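You operate a simulated robot arm through the tools that you are given. There is no shell and no other tool. Be economical: measure what you need, move in short steps, check, and stop when the job is done.

Carry out the task below with a simulated two-armed robot. There is one attempt and no reset: what you move stays moved.

Task
Put one of the steel nuts from the top of the teal cabinet on the top shelf of the grey shelf unit. Pick up the blue can with the latest date from the top of the teal cabinet with one hand, pass it to the other hand and put it on the bed beside the fixed stop. Put the brown carton marked "clips" from the top shelf of the orange shelf unit on the top of the green table. Put the tin that says "paste" from the top of the green table on the wood board there and the tin that says "WAX" on the shelf of the steel bench. Take the blue cup from the shelf of the cream stand and put it on the green belt. Push the upper right desk drawer shut. Open the lower left desk drawer, put the drying card in the inside of the lower left desk drawer and shut the drawer again. Put the roller on the top of the orange table away on the shelf under the narrow table. Take the purple jar and put it on top of the orange carton. Fetch the white bottle from the top of the white table and stand it on the short brown board there. Do these in any order. Set down upright: blue can, brown carton, blue cup, roller, purple jar, white bottle.

The check looks at the end state, three seconds after you hand in, the way a careful person would. Anything else that was tipped, shoved, dropped, spilled or broken makes it a failure.

Robot
Two 7-joint arms with fingered hands on one trunk, on a base that drives. Base frame: it is fixed to the floor where the robot stands at the start and does not move with it; the origin is under the middle of the robot, x ahead of it, y to its left, z up; the surface under the hand at the start is at about z = 0.8. Lengths are in m, angles in rad, forces in N, time in s.
The left shoulder is at the start at [0.06, 0.138, 0.922], the right one opposite. With the tool pointing down near the work surface each hand reaches from about 0.42 to 0.92 m from the robot's upright axis, wherever it stands, measured 20 degrees to its own side. Places, roughly: bed beside the fixed stop (15x29 cm) [0.6, -3.06, 0.78]; blue can [0.75, -0.5, 0.75]; blue cup (7x6x8 cm) [1.9, -10.6, 0.3]; blue tin, brown tin, grey tin, orange tin [4, -7.25, 0.75]; brown carton [4.25, -5.5, 1.25]; drying card [4, -14.25, 0.75]; green belt [0.75, -10.25, 0.75]; inside of the lower left desk drawer [0.7, -12.7, 0.5]; lower left desk drawer [0.6, -12.7, 0.5]; orange carton [4, -14.25, 0.75]; purple jar (6x6x11 cm) [3.9, -16.5, 0.9]; roller (5x5x7 cm) [4.2, -14.3, 0.8]; shelf of the steel bench [1.8, -9.4, 0.3]; shelf under the narrow table [-11.4, -15.7, 0.3]; short brown board [4.25, -16.25, 0.75]; steel nut (6x5x3 cm) [0.7, -0.1, 0.8]; top of the green table [4.2, -7.2, 0.8]; top shelf of the grey shelf unit [0.5, 1.4, 1.4]; upper right desk drawer [0.4, -13.2, 0.7]; white bottle [4.25, -16.75, 1]; wood board (24x19x2 cm) [4.3, -7.1, 0.9]. Payload 4 kg a hand.
The TCP of each hand is the grasp point between the finger pads, 0.036 m short of the fingertips. In the tool frame z runs along the fingers and y along their closing line. The gripper opens to 0.12 m. The gripper's body begins 0.042 m behind the TCP. The gripper is a hand of 5 fingers: y runs from the thumb to the fingers, the wrist lies at [-0.015, -0.109, -0.2] in the tool frame, and closing takes about 1.5 s.
Orientation is that of the tool frame in the base frame, as a unit quaternion [w, x, y, z]. With the fingers straight down and the wrist toward the robot, the tool's x, y and z point along [0, 1, 0], [1, 0, 0] and [0, 0, -1] of the base frame.

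Tools
- The arms move only by the tool drive_tool. It takes "left_steps", "right_steps" or both (then of equal length, played together; a hand with none holds still); each is a list of rows, each a list of 2 entries, a list of its own where there are three numbers: the shift along the tool's x, y, z in m, then the turn, a rotation vector about the tool's x, y, z in rad. In form: [[[dx, dy, dz], [rx, ry, rz]], ...]. A call has 1 to 12 rows; each row shifts and turns the commanded pose from where the row before left it, along the tool's axes as they then stand. "left_jaw" and "right_jaw" are, for a hand that has rows, the gripper command, from -1 (shut) to 1 (fully open), values between in proportion, set as the call begins (left out, the last holds). A row lasts 0.2 s, in which the tool goes at most 0.05 m and 0.15 rad; a call with a longer step from one row to the next is refused whole, and so is a gripper value outside its range. A pose out of reach is approached as far as the arm can. The call stops where the force on the tool passes 40 N (or 10 N more than at its start, if that is more) or the arm is blocked; 0.2 s more then pass. The fingers move at their own pace (about 0.153 m/s each) and stop on an object; they squeeze with about 21 N. The grip force told is the motor's: it shows also when the fingers shut on nothing. Time passes only in rows, and 0.2 s behind the last, so rows that do not move let the fingers close. The reply holds the time, the measured pose of the TCP, the force on the tool along the base axes, the opening and the grip force, in the units named above and with some noise, with the torque about the TCP (base axes, N m) and any sound that the robot's microphone picked up, and new pictures: "show" is both (left out), scene, wrist or none (wrist: the cameras of the hands that moved).
- Cameras (640 x 400 px; columns grow to the right, rows downward): "scene" is now at [0.0441, -0.0399, 1.5535]; the picture's right is [-0.47, -0.88, 0.00], its down [-0.62, 0.33, -0.71] and it looks along [0.63, -0.33, -0.70] (base axes); focal length 291 px, centre (320, 200). "left" rides on the left gripper at [-0.069, -0.079, -0.131] in its tool frame; the picture's right is [-0.78, -0.29, 0.55], its down [0.55, -0.73, 0.40] and it looks along [0.29, 0.61, 0.74] (tool axes); focal length 222 px, centre (320, 200). "right" rides on the right gripper at [0.069, -0.079, -0.131] in its tool frame; the picture's right is [-0.79, 0.29, -0.55], its down [-0.55, -0.73, 0.40] and it looks along [-0.29, 0.61, 0.74] (tool axes); focal length 222 px, centre (320, 200). There is no depth. A picture from a camera that has moved, and an enlarged one, comes with that camera's place and axes in the base frame and with its lens.
- lift_body(by): slides the trunk up (or, below 0, down) by that many m; the arms and the scene camera ride with it, the base frame stays. It gives what a move gives, with no picture.
- steer(legs): drives the robot by 1 to 6 legs, each [ahead, left, turn to the left] in m, m and rad, along the robot's own axes; the way and the turn of a leg run together, so that a leg with both is an arc; at most 1.5 m and 3.142 rad a leg. The arms and the cameras ride along, it lands a little off, and it stops where it bumps. It gives what a move gives, and a new picture of the scene camera.
- finger_targets(index, middle, ring, little, thumb_bend, thumb_turn, hand): sets how far each is bent, from 0 (flat) to 100 (curled in); at 30 the hand is open as for a grip, at 70 the pads meet at the TCP. One left out holds its place. A second passes; each finger stops where it meets its share of the squeeze, and holds until it gets a number again. A gripper value or a shape takes the hand back. It gives what a move gives, with no picture; readings hold the bend of each and the force on index, middle, ring, little, thumb and palm. thumb_turn goes from beside the hand (0) to across from the fingers (100), as for a grip.
- hand_shape(shape, hand): the hand has 5 fingers and takes this shape, open, in about a second: jaw (thumb against the fingers, like two jaws); tri (thumb and two fingers); tip (a fingertip pinch); poke (one finger out to press); point (the index stretched); flat (the hand flat); cup (the hand cupped); fist (a fist). The gripper value then closes the fingers along that shape, each until it touches; the sizes above hold for jaw. It gives what a move gives, with no picture.
- head_to(pan, tilt): turns the head with the scene camera to pan (to the left, within 1.501 rad either way) and tilt (down, from -0.506 to 1.204), counted from straight ahead of the robot. It gives what a move gives, and a new picture of the scene camera.
- enlarge(camera, box): a new picture of the part [left, top, right, bottom] of that camera's present view, enlarged. The clock stands still meanwhile.
- close_job(): hands the job in; it is judged then, once.

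Work in short steps. Places have to be worked out from the pictures, the camera data and where the tool is seen: move nearer, look again, correct. Check each grasp and each placing, and mend what went wrong. You have 567 turns and 360 pictures in all, those below and enlarged ones among them. Open the grippers and draw the arms clear of the work before you hand the job in, unless the task says otherwise; then end with one line.

The tools are called after "Request:" as name(argument=value, ...) on one line, values as JSON. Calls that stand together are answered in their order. drive_tool: Moves the arms, as the interface text tells. Its arguments: {"type":"object","properties":{"left_steps":{"type":"array","items":{"type":"array"}},"left_jaw":{"type":"number"},"right_steps":{"type":"array","items":{"type":"array"}},"right_jaw":{"type":"number"},"show":{"type":"string","enum":["both","scene","wrist","none"]}},"required":[]} The other tools are called the same way: lift_body (by) slides the trunk up or down; hand_shape (shape, hand) gives the hand a shape; finger_targets (index, middle, ring, little, thumb_bend, thumb_turn, hand) moves the fingers one by one; steer (legs) drives the base; head_to (pan, tilt) turns the head that bears the scene camera; enlarge (camera, box) takes an enlarged picture of a part of a camera's view; close_job () hands the job in.

At the start:

```text
time: 0.0
left_eef_pos: [0.5605, -0.0473, 1.0817]
left_ee_rot: [0.0, 0.707, 0.707, 0.0]
left_contact_force: [-0.9, -0.4, 0.2]
left_ft_torque: [0.0, -0.02, -0.02]
left_finger_gap: 0.1195
left_gripper_force: 0.1
left_shape: jaw
left_bend: [30.0, 30.0, 30.0, 30.0, 30.0, 97.0]
left_finger forces: [0.0, 0.1, 0.0, 0.0, 0.0, 0.0]
right_eef_pos: [0.3521, -0.4394, 1.047]
right_ee_rot: [0.001, 0.707, 0.707, 0.0]
right_contact_force: [-0.5, 0.0, 0.5]
right_ft_torque: [0.0, -0.01, -0.01]
right_finger_gap: 0.1198
right_gripper_force: 0.1
right_shape: jaw
right_bend: [30.0, 30.0, 30.0, 30.0, 30.0, 97.0]
right_finger forces: [0.1, 0.0, 0.0, 0.0, 0.0, 0.0]
trunk travel left (down, up): [-0.5, 0.09]
robot x, y, heading: [-0.0029, -0.0015, 0.006]
head pan, tilt: [-0.489, 0.78]
```

scene: 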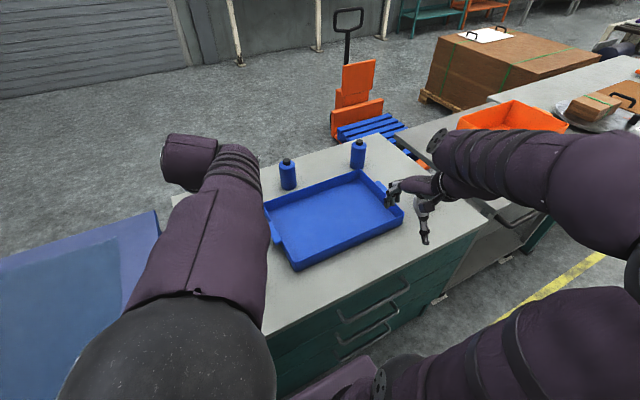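
right: 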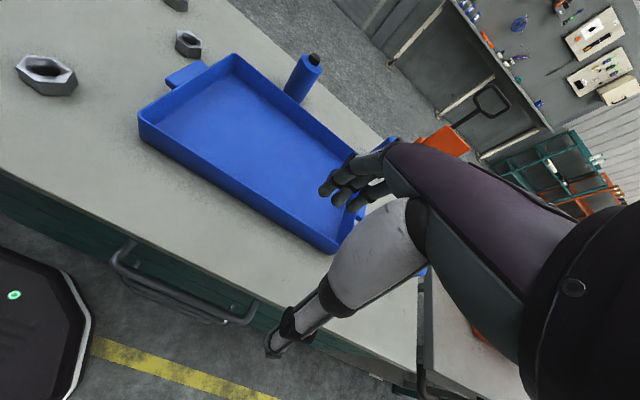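
left: 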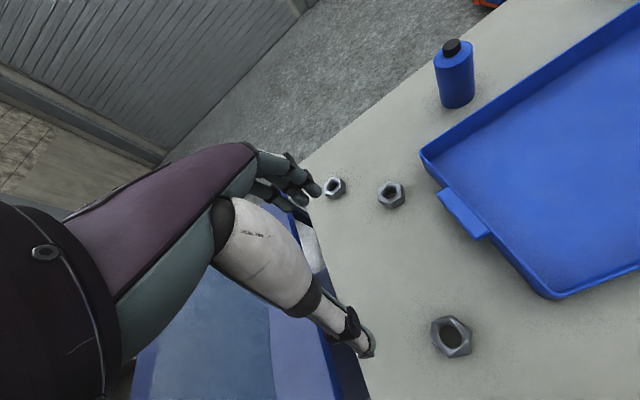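

I'll zoom on the cabinet top to find the cans and their dates.

Request:
enlarge(camera="scene", box=[240, 120, 460, 260])

Request:
enlarge(camera="left", box=[300, 20, 640, 230])

Request:
enlarge(camera="right", box=[0, 0, 360, 225])

```text
2.86 times, centred on (350, 190) of scene
camera zoom: at [0.0441, -0.0399, 1.5535], right [-0.47, -0.88, 0.0], down [-0.62, 0.33, -0.71], along [0.63, -0.33, -0.7], focal length 832 px, centre (234, 229)
```

zoom: 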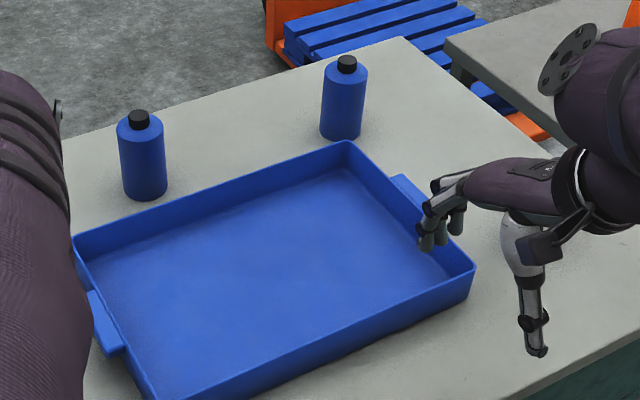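

```text
1.88 times, centred on (470, 125) of left
camera zoom: at [0.4821, -0.1165, 1.2126], right [-0.29, -0.78, -0.55], down [-0.73, 0.55, -0.4], along [0.61, 0.29, -0.74], focal length 418 px, centre (38, 341)
```

zoom: 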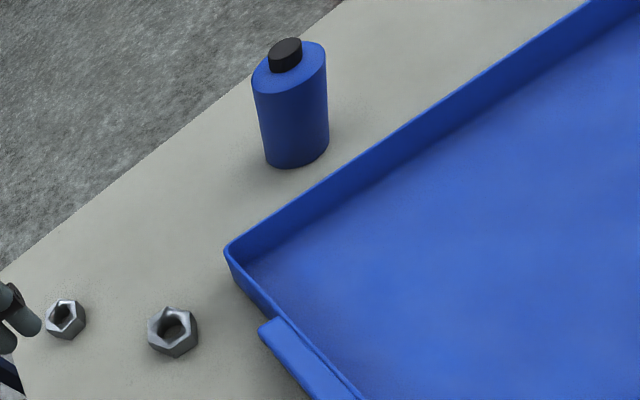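

```text
1.78 times, centred on (180, 112) of right
camera zoom: at [0.2739, -0.3689, 1.1765], right [0.29, -0.79, 0.55], down [-0.73, -0.55, -0.4], along [0.61, -0.29, -0.74], focal length 395 px, centre (569, 356)
```

zoom: 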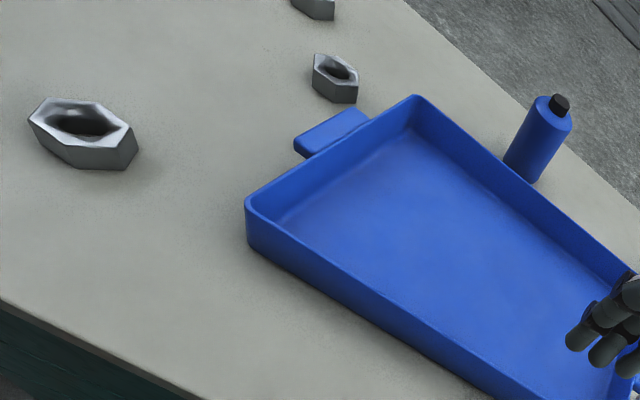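

No labels are visible from here, so they probably face away. I'll look around to learn the layout.

Request:
head_to(pan=0.9, tilt=0.45)

Request:
head_to(pan=0.1, tilt=0.6)

Request:
head_to(pan=-1.2, tilt=0.4)

```text
time: 1.5
left_eef_pos: [0.5621, -0.0474, 1.0822]
left_ee_rot: [0.001, 0.707, 0.707, -0.001]
left_contact_force: [0.7, 0.8, 0.3]
left_ft_torque: [0.03, 0.01, -0.05]
left_finger_gap: 0.1196
left_gripper_force: 0.0
left_shape: jaw
left_bend: [30.0, 30.0, 30.0, 30.0, 30.0, 97.0]
left_finger forces: [0.0, 0.0, 0.0, 0.0, 0.0, 0.0]
right_eef_pos: [0.3524, -0.4392, 1.0462]
right_ee_rot: [0.0, 0.707, 0.707, 0.0]
right_contact_force: [-0.4, -0.1, -0.6]
right_ft_torque: [0.0, -0.01, -0.01]
right_finger_gap: 0.1197
right_gripper_force: 0.2
right_shape: jaw
right_bend: [30.0, 30.0, 30.0, 30.0, 30.0, 97.0]
right_finger forces: [0.1, 0.0, 0.0, 0.1, 0.1, 0.1]
trunk travel left (down, up): [-0.5, 0.09]
robot x, y, heading: [-0.0014, 0.0015, -0.003]
head pan, tilt: [0.901, 0.45]
camera scene: at [0.0292, 0.0705, 1.5824], right [0.78, -0.62, 0.0], down [-0.27, -0.34, -0.9], along [0.56, 0.71, -0.44], focal length 291 px, centre (320, 200)
```

scene: 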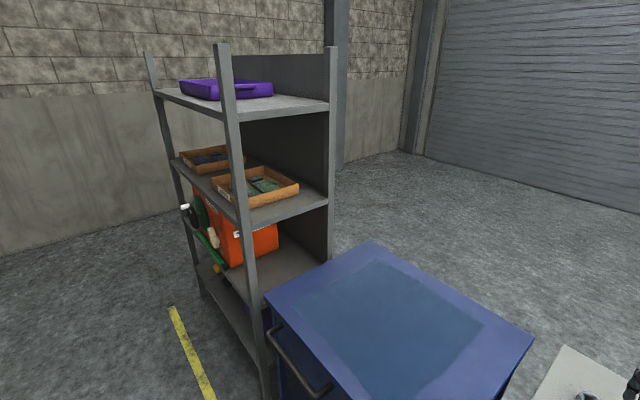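

```text
time: 2.7
left_eef_pos: [0.5606, -0.0474, 1.0816]
left_ee_rot: [0.0, 0.708, 0.707, -0.001]
left_contact_force: [0.1, -0.2, -0.6]
left_ft_torque: [0.0, 0.0, -0.03]
left_finger_gap: 0.1198
left_gripper_force: 0.0
left_shape: jaw
left_bend: [30.0, 30.0, 30.0, 30.0, 30.0, 97.0]
left_finger forces: [0.0, 0.0, 0.1, 0.0, 0.0, 0.0]
right_eef_pos: [0.3529, -0.4394, 1.0466]
right_ee_rot: [-0.001, 0.706, 0.708, 0.0]
right_contact_force: [-0.7, 0.0, 0.7]
right_ft_torque: [-0.01, 0.01, 0.01]
right_finger_gap: 0.1198
right_gripper_force: 0.1
right_shape: jaw
right_bend: [30.0, 30.0, 30.0, 30.0, 30.0, 97.0]
right_finger forces: [0.0, 0.1, 0.0, 0.0, 0.1, 0.0]
trunk travel left (down, up): [-0.5, 0.09]
robot x, y, heading: [0.0007, -0.0014, -0.001]
head pan, tilt: [0.099, 0.6]
camera scene: at [0.06, 0.0073, 1.5688], right [0.1, -0.99, 0.0], down [-0.56, -0.06, -0.83], along [0.82, 0.08, -0.56], focal length 291 px, centre (320, 200)
```

scene: 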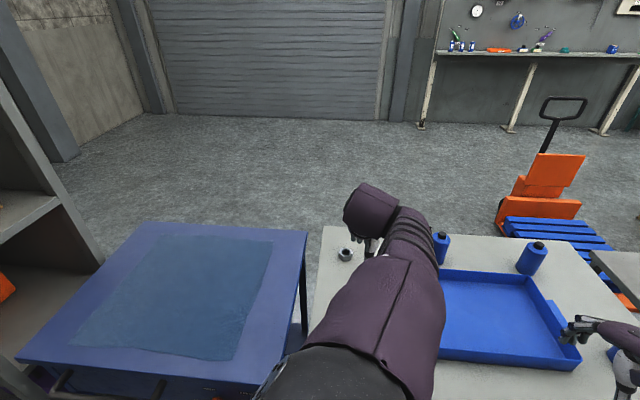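

```text
time: 4.1
left_eef_pos: [0.5612, -0.0484, 1.0819]
left_ee_rot: [0.0, 0.707, 0.707, 0.0]
left_contact_force: [0.0, -1.0, -0.2]
left_ft_torque: [0.01, 0.0, -0.02]
left_finger_gap: 0.1197
left_gripper_force: 0.2
left_shape: jaw
left_bend: [30.0, 30.0, 30.0, 30.0, 30.0, 97.0]
left_finger forces: [0.1, 0.1, 0.0, 0.0, 0.0, 0.0]
right_eef_pos: [0.352, -0.4392, 1.047]
right_ee_rot: [0.001, 0.707, 0.707, 0.0]
right_contact_force: [-0.5, 0.1, 0.2]
right_ft_torque: [0.02, 0.02, -0.03]
right_finger_gap: 0.1196
right_gripper_force: 0.1
right_shape: jaw
right_bend: [30.0, 30.0, 30.0, 30.0, 30.0, 97.0]
right_finger forces: [0.0, 0.0, 0.0, 0.0, 0.1, 0.1]
trunk travel left (down, up): [-0.5, 0.09]
robot x, y, heading: [0.0008, -0.0031, 0.002]
head pan, tilt: [-1.201, 0.4]
camera scene: at [0.0056, -0.0879, 1.587], right [-0.93, -0.36, 0.0], down [-0.14, 0.36, -0.92], along [0.33, -0.86, -0.39], focal length 291 px, centre (320, 200)
```

scene: 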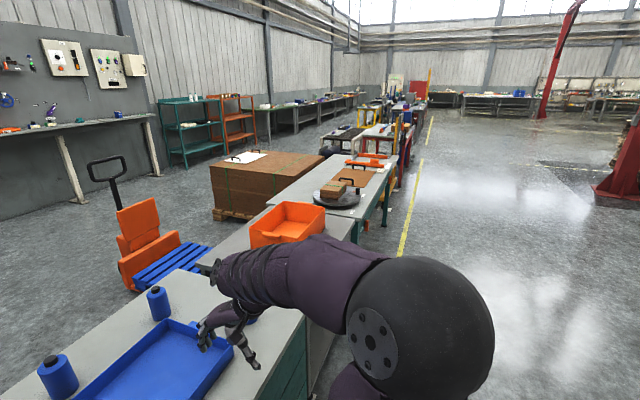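

Geometry from both wrist cameras puts the nearest nut at about (0.479,-0.067) on a z≈0.80 top. I move the left hand above it.

Request:
drive_tool(left_steps=[[[-0.005, -0.0205, 0.04], [0, 0, 0]], [[-0.005, -0.0205, 0.04], [0, 0, 0]], [[-0.005, -0.0205, 0.04], [0, 0, 0]], [[-0.005, -0.0205, 0.04], [0, 0, 0]]], left_jaw=1, show="wrist")

```text
time: 5.1
left_eef_pos: [0.4795, -0.0687, 0.9216]
left_ee_rot: [0.0, 0.707, 0.707, 0.0]
left_contact_force: [-0.4, -0.2, -0.1]
left_ft_torque: [0.02, 0.03, 0.02]
left_finger_gap: 0.1199
left_gripper_force: 0.1
left_shape: jaw
left_bend: [30.0, 30.0, 30.0, 30.0, 30.0, 97.0]
left_finger forces: [0.0, 0.1, 0.0, 0.0, 0.0, 0.0]
right_eef_pos: [0.3526, -0.4398, 1.0469]
right_ee_rot: [0.0, 0.707, 0.707, -0.001]
right_contact_force: [-0.3, -0.6, 1.1]
right_ft_torque: [-0.03, 0.03, 0.0]
right_finger_gap: 0.1195
right_gripper_force: 0.0
right_shape: jaw
right_bend: [30.0, 30.0, 30.0, 30.0, 30.0, 97.0]
right_finger forces: [0.1, 0.0, 0.1, 0.1, 0.1, 0.0]
trunk travel left (down, up): [-0.5, 0.09]
robot x, y, heading: [-0.0011, 0.0003, -0.001]
head pan, tilt: [-1.201, 0.4]
camera left: at [0.4, -0.1369, 1.0526], right [-0.29, -0.79, -0.55], down [-0.73, 0.55, -0.4], along [0.61, 0.29, -0.74], focal length 222 px, centre (320, 200)
```

left: 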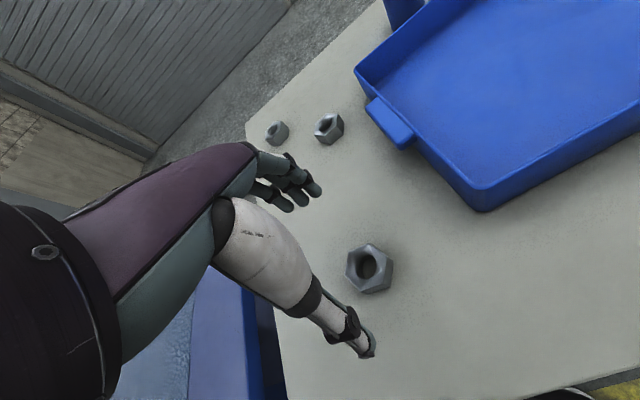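

Nut measures (0.476,-0.070), right below the grasp point. I go down to z≈0.845 and close.

Request:
drive_tool(left_steps=[[[-0.001, -0.003, 0.04], [0, 0, 0]], [[0, 0, 0.036], [0, 0, 0]], [[0, 0, 0], [0, 0, 0]]], show="none")

Request:
drive_tool(left_steps=[[[0, 0, 0], [0, 0, 0]], [[0, 0, 0], [0, 0, 0]], [[0, 0, 0], [0, 0, 0]], [[0, 0, 0], [0, 0, 0]], [[0, 0, 0], [0, 0, 0]], [[0, 0, 0], [0, 0, 0]], [[0, 0, 0], [0, 0, 0]], [[0, 0, 0], [0, 0, 0]]], left_jaw=-1, show="wrist")

```text
time: 5.9
left_eef_pos: [0.4742, -0.0709, 0.8456]
left_ee_rot: [0.001, 0.708, 0.707, -0.001]
left_contact_force: [-0.5, 0.9, -0.1]
left_ft_torque: [-0.01, 0.0, 0.0]
left_finger_gap: 0.1199
left_gripper_force: 0.0
left_shape: jaw
left_bend: [30.0, 30.0, 30.0, 30.0, 30.0, 97.0]
left_finger forces: [0.0, 0.0, 0.0, 0.0, 0.0, 0.0]
right_eef_pos: [0.353, -0.4391, 1.0472]
right_ee_rot: [0.0, 0.707, 0.707, 0.0]
right_contact_force: [-0.5, 0.3, 0.7]
right_ft_torque: [0.01, -0.01, -0.02]
right_finger_gap: 0.1196
right_gripper_force: 0.0
right_shape: jaw
right_bend: [30.0, 30.0, 30.0, 30.0, 30.0, 97.0]
right_finger forces: [0.0, 0.0, 0.0, 0.0, 0.1, 0.0]
trunk travel left (down, up): [-0.5, 0.09]
robot x, y, heading: [0.0001, -0.0004, -0.002]
head pan, tilt: [-1.201, 0.4]
```

```text
time: 7.7
left_eef_pos: [0.4747, -0.0719, 0.8467]
left_ee_rot: [0.0, 0.707, 0.707, -0.001]
left_contact_force: [-0.2, -1.2, -1.3]
left_ft_torque: [0.01, 0.01, 0.02]
left_finger_gap: 0.042
left_gripper_force: 21.3
left_shape: jaw
left_bend: [47.0, 49.0, 53.0, 71.0, 68.0, 100.0]
left_finger forces: [11.7, 6.0, 0.0, 0.0, 17.7, 0.0]
right_eef_pos: [0.3529, -0.4395, 1.0467]
right_ee_rot: [0.0, 0.707, 0.708, 0.0]
right_contact_force: [0.1, 1.1, -1.0]
right_ft_torque: [-0.01, -0.01, -0.04]
right_finger_gap: 0.1197
right_gripper_force: 0.1
right_shape: jaw
right_bend: [30.0, 30.0, 30.0, 30.0, 30.0, 97.0]
right_finger forces: [0.0, 0.1, 0.0, 0.0, 0.0, 0.0]
trunk travel left (down, up): [-0.5, 0.09]
robot x, y, heading: [-0.0028, -0.0003, 0.002]
head pan, tilt: [-1.201, 0.4]
camera left: at [0.3961, -0.1397, 0.9768], right [-0.29, -0.78, -0.55], down [-0.73, 0.55, -0.4], along [0.61, 0.29, -0.74], focal length 222 px, centre (320, 200)
```

left: 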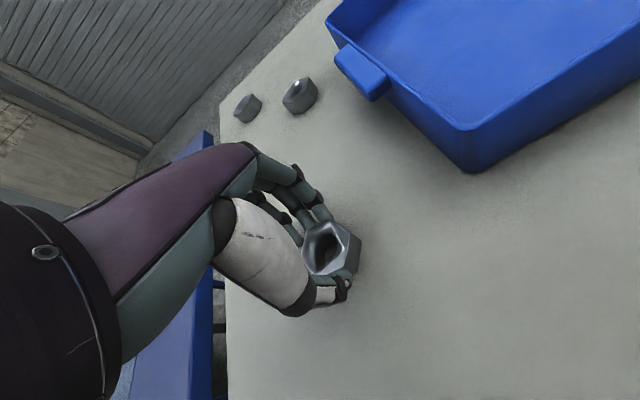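

The nut is gripped (17.7 N on thumb). I lift it straight up.

Request:
drive_tool(left_steps=[[[0, 0, -0.04], [0, 0, 0]], [[0, 0, -0.045], [0, 0, 0]], [[0, 0, -0.045], [0, 0, 0]], [[0, -0.02, -0.045], [0, 0, 0]], [[0, -0.03, -0.04], [0, 0, 0]], [[0, -0.03, -0.04], [0, 0, 0]]], show="wrist")

```text
time: 8.9
left_eef_pos: [0.4773, 0.023, 1.0193]
left_ee_rot: [-0.045, 0.622, 0.782, 0.001]
left_contact_force: [-0.2, 0.1, -2.6]
left_ft_torque: [-0.02, -0.01, 0.0]
left_finger_gap: 0.0415
left_gripper_force: 21.1
left_shape: jaw
left_bend: [47.0, 49.0, 53.0, 71.0, 68.0, 100.0]
left_finger forces: [11.5, 6.3, 0.0, 0.0, 17.8, 0.0]
right_eef_pos: [0.3528, -0.439, 1.0466]
right_ee_rot: [0.0, 0.707, 0.707, 0.0]
right_contact_force: [-0.4, 0.2, 1.1]
right_ft_torque: [0.01, -0.02, 0.0]
right_finger_gap: 0.1197
right_gripper_force: 0.1
right_shape: jaw
right_bend: [30.0, 30.0, 30.0, 30.0, 30.0, 97.0]
right_finger forces: [0.0, 0.0, 0.0, 0.0, 0.0, 0.0]
trunk travel left (down, up): [-0.5, 0.09]
robot x, y, heading: [0.004, -0.0034, -0.0]
head pan, tilt: [-1.201, 0.4]
stopped in row 6 (left hand): the arm was blocked; the commanded pose is now the measured one
camera left: at [0.4237, -0.0686, 1.1485], right [-0.15, -0.8, -0.59], down [-0.86, 0.39, -0.32], along [0.48, 0.46, -0.75], focal length 222 px, centre (320, 200)
```

left: 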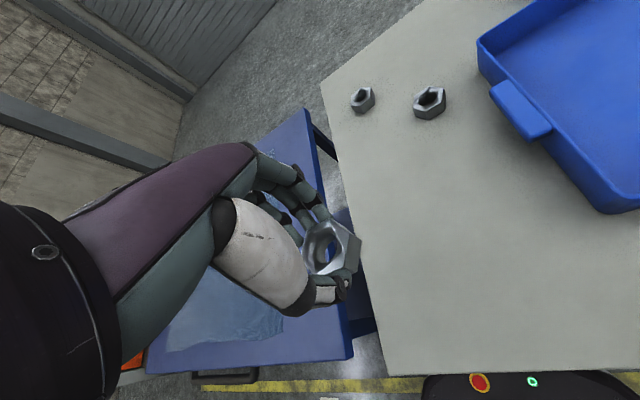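

Nut held. I back off and shift left toward the front of the grey shelf.

Request:
steer(legs=[[-0.55, 0, 0], [0, 1.2, 0]])

Request:
head_to(pan=0.0, tilt=0.3)

```text
time: 17.8
left_eef_pos: [-0.0934, 1.2271, 1.0194]
left_ee_rot: [-0.044, 0.614, 0.788, 0.002]
left_contact_force: [-0.4, 0.9, -1.5]
left_ft_torque: [-0.03, -0.04, 0.03]
left_finger_gap: 0.0409
left_gripper_force: 21.0
left_shape: jaw
left_bend: [47.0, 49.0, 53.0, 71.0, 68.0, 100.0]
left_finger forces: [11.5, 6.3, 0.0, 0.0, 17.8, 0.0]
right_eef_pos: [-0.2075, 0.76, 1.0464]
right_ee_rot: [0.0, 0.7, 0.715, 0.0]
right_contact_force: [0.8, 0.4, 0.1]
right_ft_torque: [0.01, 0.0, -0.02]
right_finger_gap: 0.1195
right_gripper_force: 0.1
right_shape: jaw
right_bend: [30.0, 30.0, 30.0, 30.0, 30.0, 97.0]
right_finger forces: [0.1, 0.0, 0.0, 0.1, 0.0, 0.0]
trunk travel left (down, up): [-0.5, 0.09]
robot x, y, heading: [-0.5695, 1.1891, 0.022]
head pan, tilt: [-1.201, 0.4]
camera scene: at [-0.5616, 1.1057, 1.5871], right [-0.92, -0.38, 0.0], down [-0.15, 0.36, -0.92], along [0.35, -0.85, -0.39], focal length 291 px, centre (320, 200)
```

scene: 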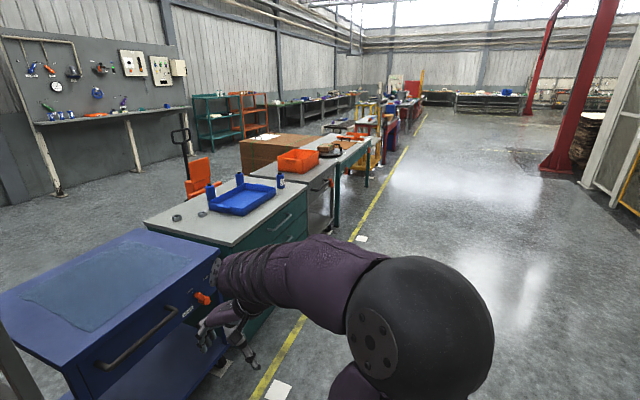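

```text
time: 19.2
left_eef_pos: [-0.0936, 1.2272, 1.0189]
left_ee_rot: [-0.044, 0.614, 0.788, 0.002]
left_contact_force: [-0.1, 0.2, -2.0]
left_ft_torque: [-0.02, 0.01, 0.01]
left_finger_gap: 0.0413
left_gripper_force: 21.0
left_shape: jaw
left_bend: [47.0, 49.0, 53.0, 71.0, 68.0, 100.0]
left_finger forces: [11.6, 6.3, 0.0, 0.0, 17.7, 0.0]
right_eef_pos: [-0.2075, 0.7602, 1.0461]
right_ee_rot: [0.0, 0.699, 0.715, 0.0]
right_contact_force: [-0.6, 0.3, -0.5]
right_ft_torque: [-0.04, 0.01, -0.03]
right_finger_gap: 0.1195
right_gripper_force: 0.1
right_shape: jaw
right_bend: [30.0, 30.0, 30.0, 30.0, 30.0, 97.0]
right_finger forces: [0.0, 0.0, 0.1, 0.0, 0.0, 0.1]
trunk travel left (down, up): [-0.5, 0.09]
robot x, y, heading: [-0.5679, 1.1933, 0.018]
head pan, tilt: [0.0, 0.3]
camera scene: at [-0.5035, 1.1928, 1.5963], right [0.02, -1.0, 0.0], down [-0.3, -0.01, -0.96], along [0.95, 0.02, -0.3], focal length 291 px, centre (320, 200)
```

scene: 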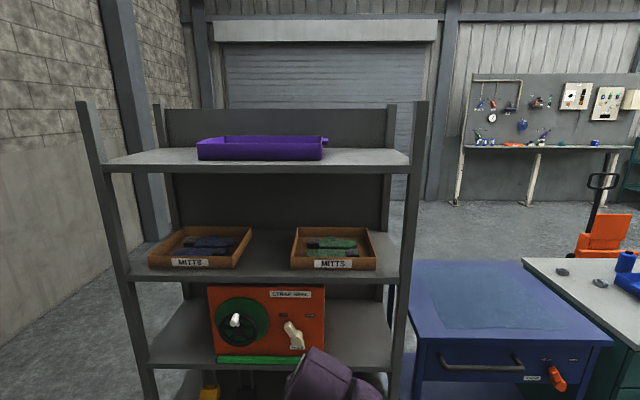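

The top shelf (z≈1.43, front edge x≈0.35) has a free space right of the purple tray, around (0.47,1.04). I raise the trunk and lift the hand while pitching fingers forward.

Request:
lift_body(by=0.09)

Request:
drive_tool(left_steps=[[[0, 0, -0.045], [0, 0, 0]], [[0, 0, -0.045], [0, 0, 0]], [[0, 0, -0.045], [0, 0, 0]], [[0, 0, -0.045], [-0.06, 0, 0]], [[0, 0.01, -0.045], [-0.08, 0, 0]], [[0, 0.015, -0.045], [-0.08, 0, 0]], [[0, 0.02, -0.04], [-0.08, 0, 0]], [[0, 0.022, -0.04], [-0.08, 0, 0]], [[0, 0.024, -0.035], [-0.08, 0, 0]], [[0, 0.026, -0.03], [-0.08, 0, 0]]], show="scene")

```text
time: 20.4
left_eef_pos: [-0.0943, 1.2265, 1.1099]
left_ee_rot: [-0.044, 0.614, 0.788, 0.001]
left_contact_force: [-0.4, 0.1, -3.0]
left_ft_torque: [0.01, 0.04, -0.06]
left_finger_gap: 0.041
left_gripper_force: 21.0
left_shape: jaw
left_bend: [47.0, 49.0, 53.0, 71.0, 68.0, 100.0]
left_finger forces: [11.7, 6.2, 0.0, 0.0, 17.7, 0.0]
right_eef_pos: [-0.2072, 0.7594, 1.1354]
right_ee_rot: [0.0, 0.7, 0.714, 0.0]
right_contact_force: [-0.3, 0.1, 0.8]
right_ft_torque: [0.02, 0.02, 0.02]
right_finger_gap: 0.1198
right_gripper_force: 0.0
right_shape: jaw
right_bend: [30.0, 30.0, 30.0, 30.0, 30.0, 97.0]
right_finger forces: [0.0, 0.0, 0.1, 0.1, 0.0, 0.0]
trunk travel left (down, up): [-0.59, 0.0]
robot x, y, heading: [-0.5696, 1.1932, 0.024]
head pan, tilt: [0.0, 0.3]
```

```text
time: 22.6
left_eef_pos: [-0.0102, 1.2154, 1.5455]
left_ee_rot: [0.121, 0.605, 0.758, 0.211]
left_contact_force: [0.4, 0.4, -2.6]
left_ft_torque: [-0.06, 0.04, -0.03]
left_finger_gap: 0.041
left_gripper_force: 20.9
left_shape: jaw
left_bend: [47.0, 49.0, 53.0, 71.0, 68.0, 100.0]
left_finger forces: [11.2, 5.9, 0.1, 0.1, 18.0, 0.0]
right_eef_pos: [-0.2072, 0.7623, 1.1362]
right_ee_rot: [0.0, 0.7, 0.714, 0.0]
right_contact_force: [0.6, 0.6, -0.4]
right_ft_torque: [0.0, 0.01, -0.02]
right_finger_gap: 0.1198
right_gripper_force: 0.0
right_shape: jaw
right_bend: [30.0, 30.0, 30.0, 30.0, 30.0, 97.0]
right_finger forces: [0.0, 0.0, 0.0, 0.1, 0.1, 0.0]
trunk travel left (down, up): [-0.59, 0.0]
robot x, y, heading: [-0.5686, 1.1915, 0.017]
head pan, tilt: [0.0, 0.3]
camera scene: at [-0.5025, 1.1939, 1.6862], right [0.02, -1.0, 0.0], down [-0.3, -0.01, -0.95], along [0.95, 0.02, -0.3], focal length 291 px, centre (320, 200)
```

scene: 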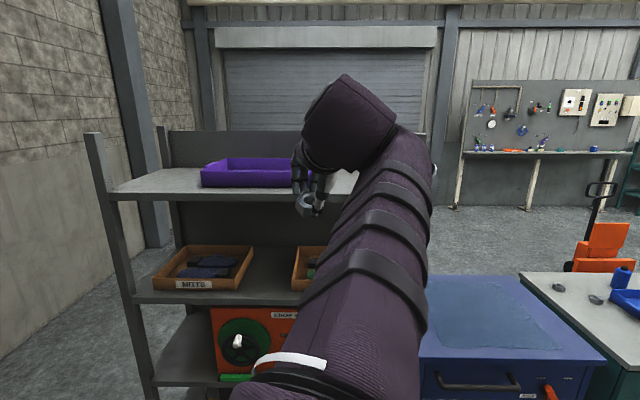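

I'll line up laterally and check with pictures before moving in.

Request:
drive_tool(left_steps=[[[0, 0.02, -0.035], [0, 0, 0]]], show="none")

Request:
steer(legs=[[0.2, -0.17, 0]])

Request:
enlarge(camera="left", box=[0, 0, 640, 400])

```text
time: 23.1
left_eef_pos: [-0.0085, 1.2165, 1.5875]
left_ee_rot: [0.121, 0.603, 0.76, 0.211]
left_contact_force: [-0.3, -0.3, -2.0]
left_ft_torque: [-0.06, 0.04, -0.02]
left_finger_gap: 0.0412
left_gripper_force: 21.0
left_shape: jaw
left_bend: [47.0, 49.0, 53.0, 71.0, 68.0, 100.0]
left_finger forces: [11.2, 5.9, 0.0, 0.1, 18.0, 0.1]
right_eef_pos: [-0.2053, 0.7607, 1.1368]
right_ee_rot: [0.0, 0.7, 0.715, 0.0]
right_contact_force: [0.4, 0.5, -0.2]
right_ft_torque: [-0.03, 0.0, 0.0]
right_finger_gap: 0.12
right_gripper_force: 0.0
right_shape: jaw
right_bend: [30.0, 30.0, 30.0, 30.0, 30.0, 97.0]
right_finger forces: [0.0, 0.0, 0.0, 0.0, 0.1, 0.0]
trunk travel left (down, up): [-0.59, 0.0]
robot x, y, heading: [-0.5718, 1.191, 0.024]
head pan, tilt: [0.0, 0.3]
```

```text
time: 24.9
left_eef_pos: [0.1971, 1.0527, 1.5854]
left_ee_rot: [0.12, 0.602, 0.761, 0.211]
left_contact_force: [0.9, 0.3, -2.5]
left_ft_torque: [0.02, 0.06, 0.02]
left_finger_gap: 0.0411
left_gripper_force: 21.0
left_shape: jaw
left_bend: [47.0, 49.0, 53.0, 71.0, 68.0, 100.0]
left_finger forces: [11.2, 5.8, 0.0, 0.0, 18.0, 0.0]
right_eef_pos: [0.001, 0.5976, 1.1358]
right_ee_rot: [0.0, 0.698, 0.716, 0.0]
right_contact_force: [-0.2, 0.3, -0.4]
right_ft_torque: [0.05, 0.03, -0.03]
right_finger_gap: 0.1198
right_gripper_force: 0.1
right_shape: jaw
right_bend: [30.0, 30.0, 30.0, 30.0, 30.0, 97.0]
right_finger forces: [0.1, 0.0, 0.1, 0.0, 0.0, 0.0]
trunk travel left (down, up): [-0.59, 0.0]
robot x, y, heading: [-0.3622, 1.032, 0.026]
head pan, tilt: [0.0, 0.3]
camera scene: at [-0.297, 1.0276, 1.6862], right [0.03, -1.0, 0.0], down [-0.3, -0.01, -0.95], along [0.95, 0.02, -0.3], focal length 291 px, centre (320, 200)
```

scene: 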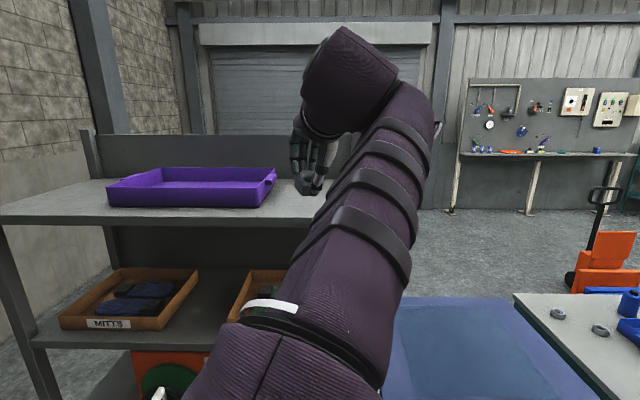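

```text
1.00 times, centred on (320, 200) of left (not enlarged: the box is as wide or as high as the picture)
camera zoom: at [0.088, 0.948, 1.6589], right [0.18, -0.72, -0.67], down [-0.6, 0.46, -0.65], along [0.78, 0.52, -0.34], focal length 222 px, centre (320, 200)
```

zoom: 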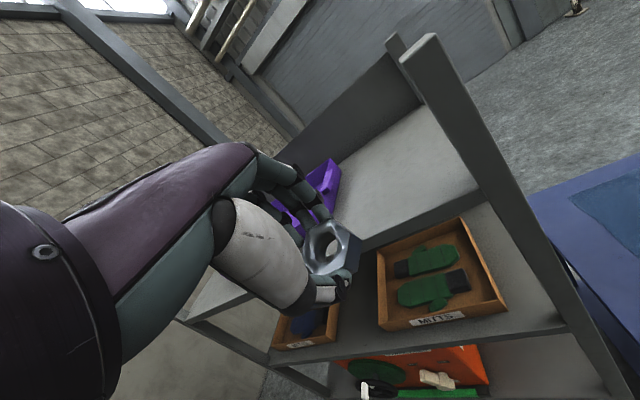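

Lane between post (y≈0.95) and tray (y≈1.15) is clear at the hand's y=1.05. Drive in 0.26 m.

Request:
steer(legs=[[0.27, -0.01, 0]])

Request:
enlarge(camera="left", box=[0, 0, 640, 400])

```text
time: 26.8
left_eef_pos: [0.4608, 1.0482, 1.5855]
left_ee_rot: [0.12, 0.602, 0.761, 0.212]
left_contact_force: [1.0, -0.2, -2.9]
left_ft_torque: [0.0, 0.08, 0.0]
left_finger_gap: 0.041
left_gripper_force: 20.6
left_shape: jaw
left_bend: [47.0, 49.0, 53.0, 71.0, 68.0, 100.0]
left_finger forces: [11.3, 5.9, 0.1, 0.0, 18.0, 0.1]
right_eef_pos: [0.2643, 0.595, 1.1359]
right_ee_rot: [-0.001, 0.699, 0.715, -0.001]
right_contact_force: [0.2, 0.3, -1.0]
right_ft_torque: [-0.02, 0.01, -0.01]
right_finger_gap: 0.1197
right_gripper_force: 0.0
right_shape: jaw
right_bend: [30.0, 30.0, 30.0, 30.0, 30.0, 97.0]
right_finger forces: [0.0, 0.0, 0.0, 0.0, 0.0, 0.1]
trunk travel left (down, up): [-0.59, 0.0]
robot x, y, heading: [-0.1017, 1.0243, 0.023]
head pan, tilt: [0.0, 0.3]
camera scene: at [-0.0335, 1.0252, 1.6862], right [0.03, -1.0, 0.0], down [-0.3, -0.01, -0.95], along [0.95, 0.02, -0.3], focal length 291 px, centre (320, 200)
```

scene: 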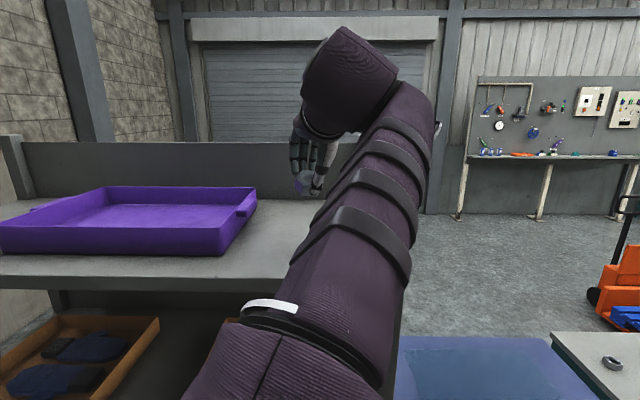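

```text
1.00 times, centred on (320, 200) of left (not enlarged: the box is as wide or as high as the picture)
camera zoom: at [0.3515, 0.9456, 1.6589], right [0.18, -0.72, -0.67], down [-0.6, 0.46, -0.65], along [0.78, 0.52, -0.34], focal length 222 px, centre (320, 200)
```

zoom: 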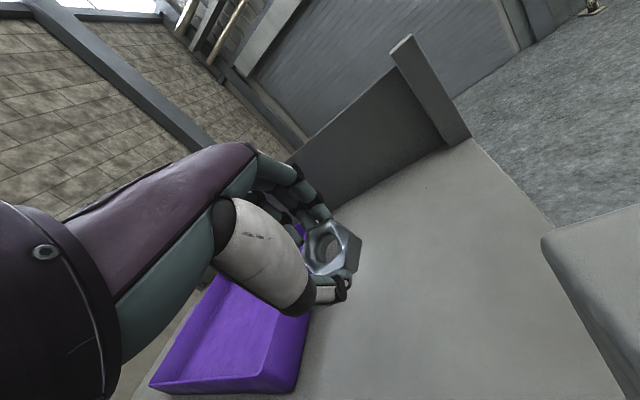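

Clear of tray and post. I lower the nut in small steps until it touches the shelf.

Request:
drive_tool(left_steps=[[[-0.0022, -0.014, 0.0265], [0, 0, 0]], [[-0.0015, -0.0093, 0.0177], [0, 0, 0]], [[-0.0007, -0.0047, 0.0088], [0, 0, 0]], [[-0.0007, -0.0047, 0.0088], [0, 0, 0]], [[-0.0007, -0.0047, 0.0088], [0, 0, 0]], [[-0.0007, -0.0047, 0.0088], [0, 0, 0]]], show="wrist")

```text
time: 28.2
left_eef_pos: [0.4671, 1.0677, 1.4942]
left_ee_rot: [0.122, 0.594, 0.769, 0.202]
left_contact_force: [0.9, 1.4, -2.8]
left_ft_torque: [-0.09, 0.04, -0.06]
left_finger_gap: 0.0409
left_gripper_force: 21.3
left_shape: jaw
left_bend: [47.0, 49.0, 53.0, 71.0, 68.0, 100.0]
left_finger forces: [11.2, 5.8, 0.0, 0.1, 18.0, 0.0]
right_eef_pos: [0.2639, 0.5959, 1.1355]
right_ee_rot: [0.0, 0.697, 0.717, -0.001]
right_contact_force: [0.1, 0.7, -0.8]
right_ft_torque: [-0.03, 0.0, -0.02]
right_finger_gap: 0.1198
right_gripper_force: 0.1
right_shape: jaw
right_bend: [30.0, 30.0, 30.0, 30.0, 30.0, 97.0]
right_finger forces: [0.1, 0.1, 0.0, 0.0, 0.1, 0.1]
trunk travel left (down, up): [-0.59, 0.0]
robot x, y, heading: [-0.0992, 1.026, 0.027]
head pan, tilt: [0.0, 0.3]
camera left: at [0.3602, 0.9629, 1.5711], right [0.19, -0.73, -0.66], down [-0.61, 0.44, -0.66], along [0.77, 0.53, -0.36], focal length 222 px, centre (320, 200)
```

left: 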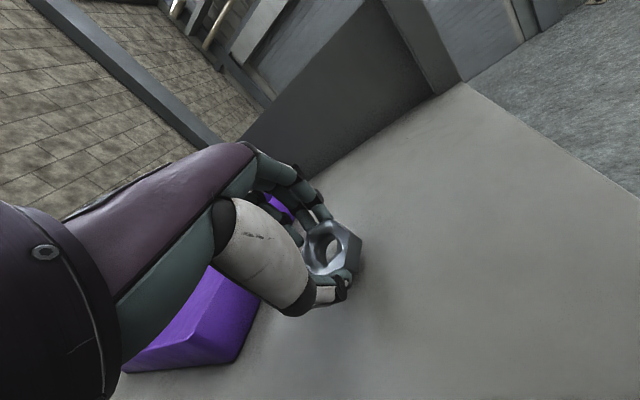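

Still in air; sideways drift of 2 cm toward tray. I correct right while continuing down.

Request:
drive_tool(left_steps=[[[-0.011, -0.003, 0.0068], [0, 0, 0]], [[-0.011, -0.003, 0.0068], [0, 0, 0]], [[-0.0007, -0.0037, 0.0068], [0, 0, 0]], [[-0.0007, -0.0037, 0.0068], [0, 0, 0]]], show="wrist")

```text
time: 28.9
left_eef_pos: [0.4644, 1.0613, 1.4876]
left_ee_rot: [0.137, 0.591, 0.771, 0.194]
left_contact_force: [-31.4, 19.4, 3.9]
left_ft_torque: [-1.56, -2.75, -5.91]
left_finger_gap: 0.0423
left_gripper_force: 21.0
left_shape: jaw
left_bend: [46.0, 48.0, 53.0, 71.0, 70.0, 100.0]
left_finger forces: [13.5, 7.1, 0.1, 0.0, 18.9, 0.0]
right_eef_pos: [0.2597, 0.6002, 1.1393]
right_ee_rot: [0.003, 0.698, 0.717, 0.002]
right_contact_force: [0.5, 0.0, 0.6]
right_ft_torque: [0.0, -0.02, 0.01]
right_finger_gap: 0.1194
right_gripper_force: 0.0
right_shape: jaw
right_bend: [30.0, 30.0, 30.0, 30.0, 30.0, 97.0]
right_finger forces: [0.0, 0.0, 0.1, 0.0, 0.0, 0.1]
trunk travel left (down, up): [-0.59, 0.0]
robot x, y, heading: [-0.1009, 1.0231, 0.032]
head pan, tilt: [0.0, 0.3]
stopped in row 3 (left hand): the force on the tool passed its limit at 94 N (the readings are from after the stop); the commanded pose is now the measured one
camera left: at [0.3569, 0.9605, 1.5664], right [0.2, -0.75, -0.63], down [-0.6, 0.42, -0.68], along [0.77, 0.52, -0.37], focal length 222 px, centre (320, 200)
```

left: 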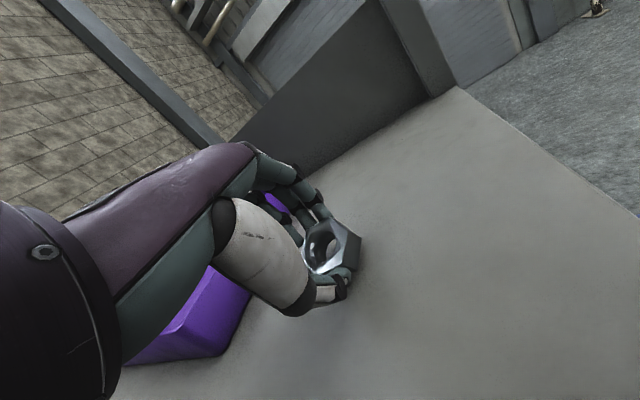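

Strong sideways force: the forearm likely touches the right post. I back off left and up, and look.

Request:
drive_tool(left_steps=[[[0.012, 0.003, -0.006], [0, 0, 0]], [[0.0, 0.004, -0.008], [0, 0, 0]]], show="none")

Request:
head_to(pan=-0.2, tilt=0.55)

```text
time: 29.5
left_eef_pos: [0.4674, 1.0648, 1.4989]
left_ee_rot: [0.133, 0.593, 0.771, 0.191]
left_contact_force: [-0.2, -0.7, -2.4]
left_ft_torque: [0.0, 0.07, 0.01]
left_finger_gap: 0.0415
left_gripper_force: 20.9
left_shape: jaw
left_bend: [46.0, 49.0, 53.0, 71.0, 70.0, 100.0]
left_finger forces: [11.8, 6.1, 0.0, 0.0, 18.9, 0.0]
right_eef_pos: [0.2633, 0.5955, 1.1371]
right_ee_rot: [0.0, 0.698, 0.716, 0.0]
right_contact_force: [0.0, 0.3, -0.3]
right_ft_torque: [-0.03, 0.01, -0.01]
right_finger_gap: 0.1195
right_gripper_force: 0.1
right_shape: jaw
right_bend: [30.0, 30.0, 30.0, 30.0, 30.0, 97.0]
right_finger forces: [0.0, 0.0, 0.0, 0.0, 0.0, 0.1]
trunk travel left (down, up): [-0.59, 0.0]
robot x, y, heading: [-0.0998, 1.0259, 0.027]
head pan, tilt: [0.0, 0.3]
```

```text
time: 30.3
left_eef_pos: [0.4679, 1.0661, 1.4983]
left_ee_rot: [0.132, 0.593, 0.771, 0.192]
left_contact_force: [-0.4, 0.5, -2.7]
left_ft_torque: [-0.04, -0.02, 0.0]
left_finger_gap: 0.0414
left_gripper_force: 20.7
left_shape: jaw
left_bend: [46.0, 49.0, 53.0, 71.0, 70.0, 100.0]
left_finger forces: [11.9, 6.1, 0.0, 0.0, 18.8, 0.0]
right_eef_pos: [0.2634, 0.5961, 1.136]
right_ee_rot: [0.0, 0.698, 0.716, 0.0]
right_contact_force: [0.6, -0.2, 0.0]
right_ft_torque: [-0.01, -0.03, 0.0]
right_finger_gap: 0.1199
right_gripper_force: 0.0
right_shape: jaw
right_bend: [30.0, 30.0, 30.0, 30.0, 30.0, 97.0]
right_finger forces: [0.0, 0.0, 0.0, 0.0, 0.0, 0.0]
trunk travel left (down, up): [-0.59, 0.0]
robot x, y, heading: [-0.1009, 1.0244, 0.024]
head pan, tilt: [-0.201, 0.55]
camera scene: at [-0.0403, 1.008, 1.6634], right [-0.17, -0.98, 0.0], down [-0.51, 0.09, -0.85], along [0.84, -0.15, -0.52], focal length 291 px, centre (320, 200)
```

scene: 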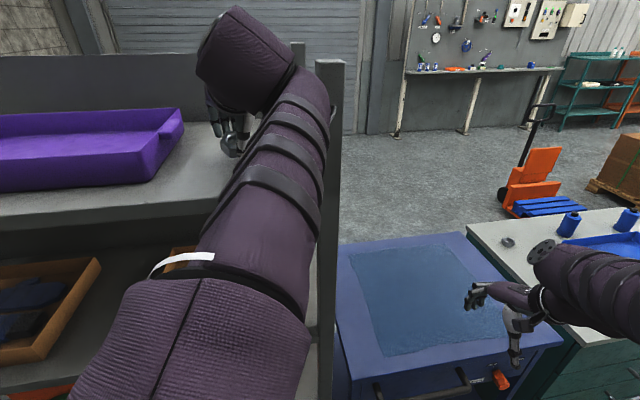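

The forearm brushed the post. I raise slightly and swing the base about the hand (left with right turn) so the forearm comes in from the left.

Request:
drive_tool(left_steps=[[[0.002, 0.014, -0.027], [0, 0, 0]], [[0, 0.014, -0.027], [0, 0, 0]]], show="none")

Request:
steer(legs=[[-0.03, 0.17, -0.3]])

Request:
enlarge(camera="left", box=[0, 0, 640, 400])

```text
time: 30.9
left_eef_pos: [0.4673, 1.0677, 1.5616]
left_ee_rot: [0.132, 0.592, 0.771, 0.193]
left_contact_force: [-0.4, -0.4, -2.1]
left_ft_torque: [0.0, 0.05, 0.01]
left_finger_gap: 0.0414
left_gripper_force: 20.9
left_shape: jaw
left_bend: [46.0, 49.0, 53.0, 71.0, 70.0, 100.0]
left_finger forces: [11.8, 6.2, 0.1, 0.0, 18.9, 0.0]
right_eef_pos: [0.2633, 0.5944, 1.1369]
right_ee_rot: [0.0, 0.698, 0.716, 0.0]
right_contact_force: [0.5, -0.3, 0.0]
right_ft_torque: [-0.02, 0.01, 0.0]
right_finger_gap: 0.1196
right_gripper_force: 0.0
right_shape: jaw
right_bend: [30.0, 30.0, 30.0, 30.0, 30.0, 97.0]
right_finger forces: [0.0, 0.0, 0.1, 0.1, 0.0, 0.0]
trunk travel left (down, up): [-0.59, 0.0]
robot x, y, heading: [-0.1007, 1.0272, 0.024]
head pan, tilt: [-0.201, 0.55]
```

```text
time: 32.4
left_eef_pos: [0.4447, 1.0685, 1.562]
left_ee_rot: [0.161, 0.702, 0.673, 0.169]
left_contact_force: [0.2, 0.2, -2.3]
left_ft_torque: [0.01, 0.07, -0.02]
left_finger_gap: 0.0416
left_gripper_force: 21.5
left_shape: jaw
left_bend: [46.0, 49.0, 53.0, 71.0, 70.0, 100.0]
left_finger forces: [11.8, 6.1, 0.0, 0.1, 18.8, 0.0]
right_eef_pos: [0.1106, 0.6788, 1.137]
right_ee_rot: [0.0, 0.797, 0.603, 0.001]
right_contact_force: [-1.0, 0.9, -0.5]
right_ft_torque: [0.0, 0.0, 0.0]
right_finger_gap: 0.1198
right_gripper_force: 0.1
right_shape: jaw
right_bend: [30.0, 30.0, 30.0, 30.0, 30.0, 97.0]
right_finger forces: [0.0, 0.1, 0.1, 0.1, 0.0, 0.0]
trunk travel left (down, up): [-0.59, 0.0]
robot x, y, heading: [-0.1121, 1.1988, -0.277]
head pan, tilt: [-0.201, 0.55]
camera scene: at [-0.0564, 1.1635, 1.6634], right [-0.46, -0.89, 0.0], down [-0.46, 0.24, -0.85], along [0.76, -0.39, -0.52], focal length 291 px, centre (320, 200)
```

scene: 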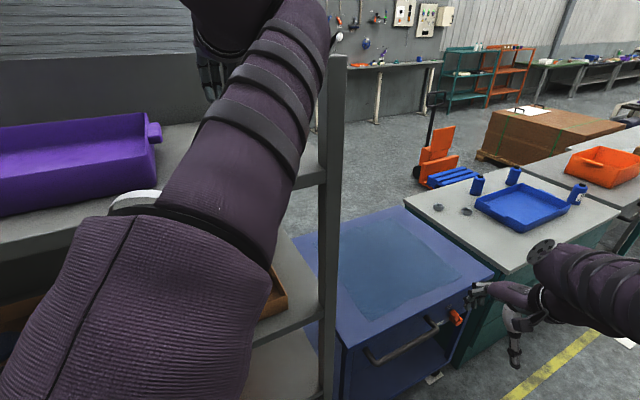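

```text
1.00 times, centred on (320, 200) of left (not enlarged: the box is as wide or as high as the picture)
camera zoom: at [0.3131, 1.0035, 1.64], right [-0.04, -0.77, -0.64], down [-0.46, 0.58, -0.68], along [0.89, 0.26, -0.37], focal length 222 px, centre (320, 200)
```

zoom: 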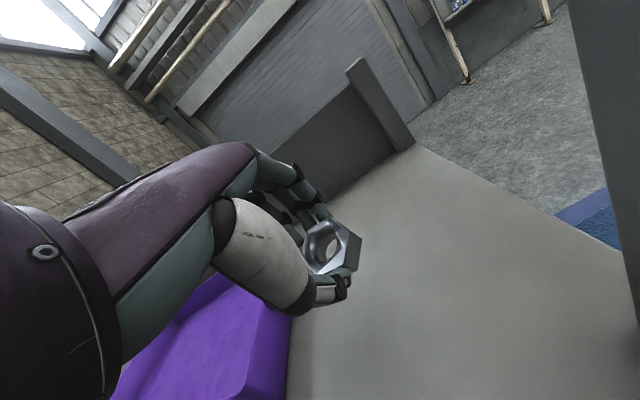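

Now plenty of clearance to the post. I lower with small forward/right shift.

Request:
drive_tool(left_steps=[[[-0.01, -0.001, 0.024], [0, 0, 0]], [[-0.01, -0.001, 0.024], [0, 0, 0]], [[0, -0.0045, 0.0089], [0, 0, 0]], [[0, -0.0045, 0.0089], [0, 0, 0]], [[0, -0.0045, 0.0089], [0, 0, 0]], [[0, -0.0045, 0.0089], [0, 0, 0]], [[0, -0.0045, 0.0089], [0, 0, 0]]], show="wrist")

```text
time: 34.0
left_eef_pos: [0.4608, 1.0485, 1.4739]
left_ee_rot: [0.165, 0.701, 0.672, 0.171]
left_contact_force: [0.6, 1.6, 39.7]
left_ft_torque: [0.0, -0.2, -0.04]
left_finger_gap: 0.0513
left_gripper_force: 21.0
left_shape: jaw
left_bend: [41.0, 43.0, 51.0, 71.0, 77.0, 100.0]
left_finger forces: [21.1, 14.6, 3.3, 0.0, 45.5, 0.0]
right_eef_pos: [0.1087, 0.6789, 1.1381]
right_ee_rot: [0.001, 0.797, 0.604, 0.0]
right_contact_force: [0.6, 0.7, -0.5]
right_ft_torque: [-0.01, 0.03, -0.03]
right_finger_gap: 0.1198
right_gripper_force: 0.1
right_shape: jaw
right_bend: [30.0, 30.0, 30.0, 30.0, 30.0, 97.0]
right_finger forces: [0.1, 0.0, 0.0, 0.1, 0.0, 0.0]
trunk travel left (down, up): [-0.59, 0.0]
robot x, y, heading: [-0.1109, 1.1948, -0.272]
head pan, tilt: [-0.201, 0.55]
camera left: at [0.3283, 0.9842, 1.5515], right [-0.03, -0.77, -0.63], down [-0.45, 0.58, -0.68], along [0.89, 0.26, -0.36], focal length 222 px, centre (320, 200)
```

left: 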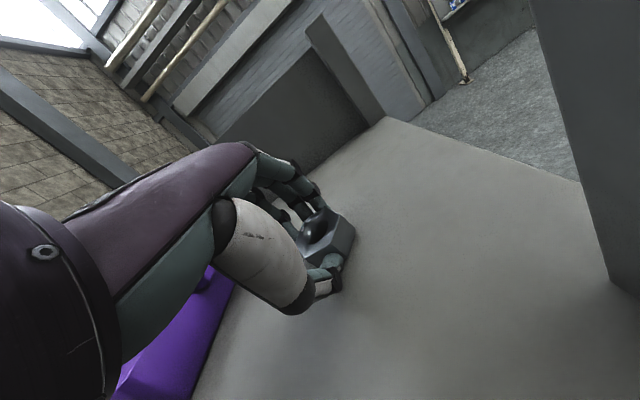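

Contact: the nut rests on the shelf. I raise 5 mm to relieve, then open.

Request:
drive_tool(left_steps=[[[0, 0.002, -0.004], [0, 0, 0]], [[0, 0, 0], [0, 0, 0]]], show="none")

Request:
drive_tool(left_steps=[[[0, 0, 0], [0, 0, 0]], [[0, 0, 0], [0, 0, 0]], [[0, 0, 0], [0, 0, 0]], [[0, 0, 0], [0, 0, 0]], [[0, 0, 0], [0, 0, 0]], [[0, 0, 0], [0, 0, 0]]], left_jaw=0.6, show="wrist")

```text
time: 34.6
left_eef_pos: [0.4619, 1.0495, 1.4744]
left_ee_rot: [0.164, 0.701, 0.673, 0.171]
left_contact_force: [0.9, 1.1, 32.1]
left_ft_torque: [-0.01, -0.18, -0.05]
left_finger_gap: 0.0513
left_gripper_force: 20.6
left_shape: jaw
left_bend: [41.0, 43.0, 51.0, 71.0, 77.0, 100.0]
left_finger forces: [19.2, 13.0, 3.0, 0.0, 40.5, 0.0]
right_eef_pos: [0.1088, 0.6792, 1.1372]
right_ee_rot: [0.002, 0.798, 0.603, 0.001]
right_contact_force: [-0.1, 0.1, 1.0]
right_ft_torque: [-0.03, -0.02, -0.02]
right_finger_gap: 0.1196
right_gripper_force: 0.1
right_shape: jaw
right_bend: [30.0, 30.0, 30.0, 30.0, 30.0, 97.0]
right_finger forces: [0.0, 0.0, 0.1, 0.0, 0.1, 0.0]
trunk travel left (down, up): [-0.59, 0.0]
robot x, y, heading: [-0.1096, 1.1978, -0.282]
head pan, tilt: [-0.201, 0.55]
```

```text
time: 36.0
left_eef_pos: [0.4618, 1.0492, 1.4748]
left_ee_rot: [0.166, 0.702, 0.671, 0.172]
left_contact_force: [-0.4, 1.4, 42.2]
left_ft_torque: [-0.15, -0.19, 0.05]
left_finger_gap: 0.0779
left_gripper_force: 0.0
left_shape: jaw
left_bend: [32.0, 35.0, 34.0, 51.0, 61.0, 100.0]
left_finger forces: [0.1, 0.1, 0.0, 0.1, 42.5, 0.0]
right_eef_pos: [0.1091, 0.6778, 1.137]
right_ee_rot: [0.001, 0.798, 0.603, 0.0]
right_contact_force: [-0.5, 0.4, 0.4]
right_ft_torque: [-0.03, 0.01, 0.05]
right_finger_gap: 0.1198
right_gripper_force: 0.0
right_shape: jaw
right_bend: [30.0, 30.0, 30.0, 30.0, 30.0, 97.0]
right_finger forces: [0.0, 0.1, 0.0, 0.0, 0.1, 0.1]
trunk travel left (down, up): [-0.59, 0.0]
robot x, y, heading: [-0.1106, 1.1989, -0.273]
head pan, tilt: [-0.201, 0.55]
camera left: at [0.3278, 0.9836, 1.5543], right [-0.03, -0.77, -0.64], down [-0.45, 0.58, -0.68], along [0.89, 0.26, -0.36], focal length 222 px, centre (320, 200)
```

left: 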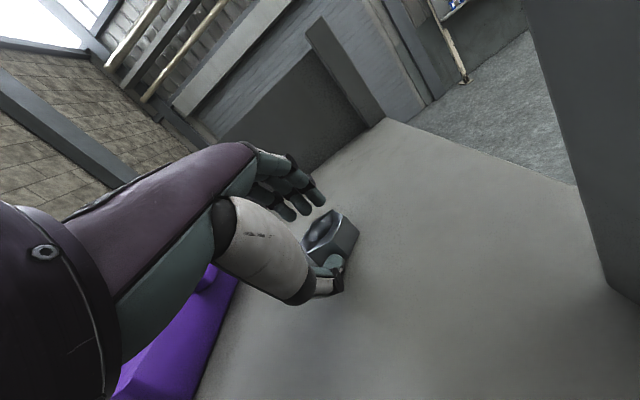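

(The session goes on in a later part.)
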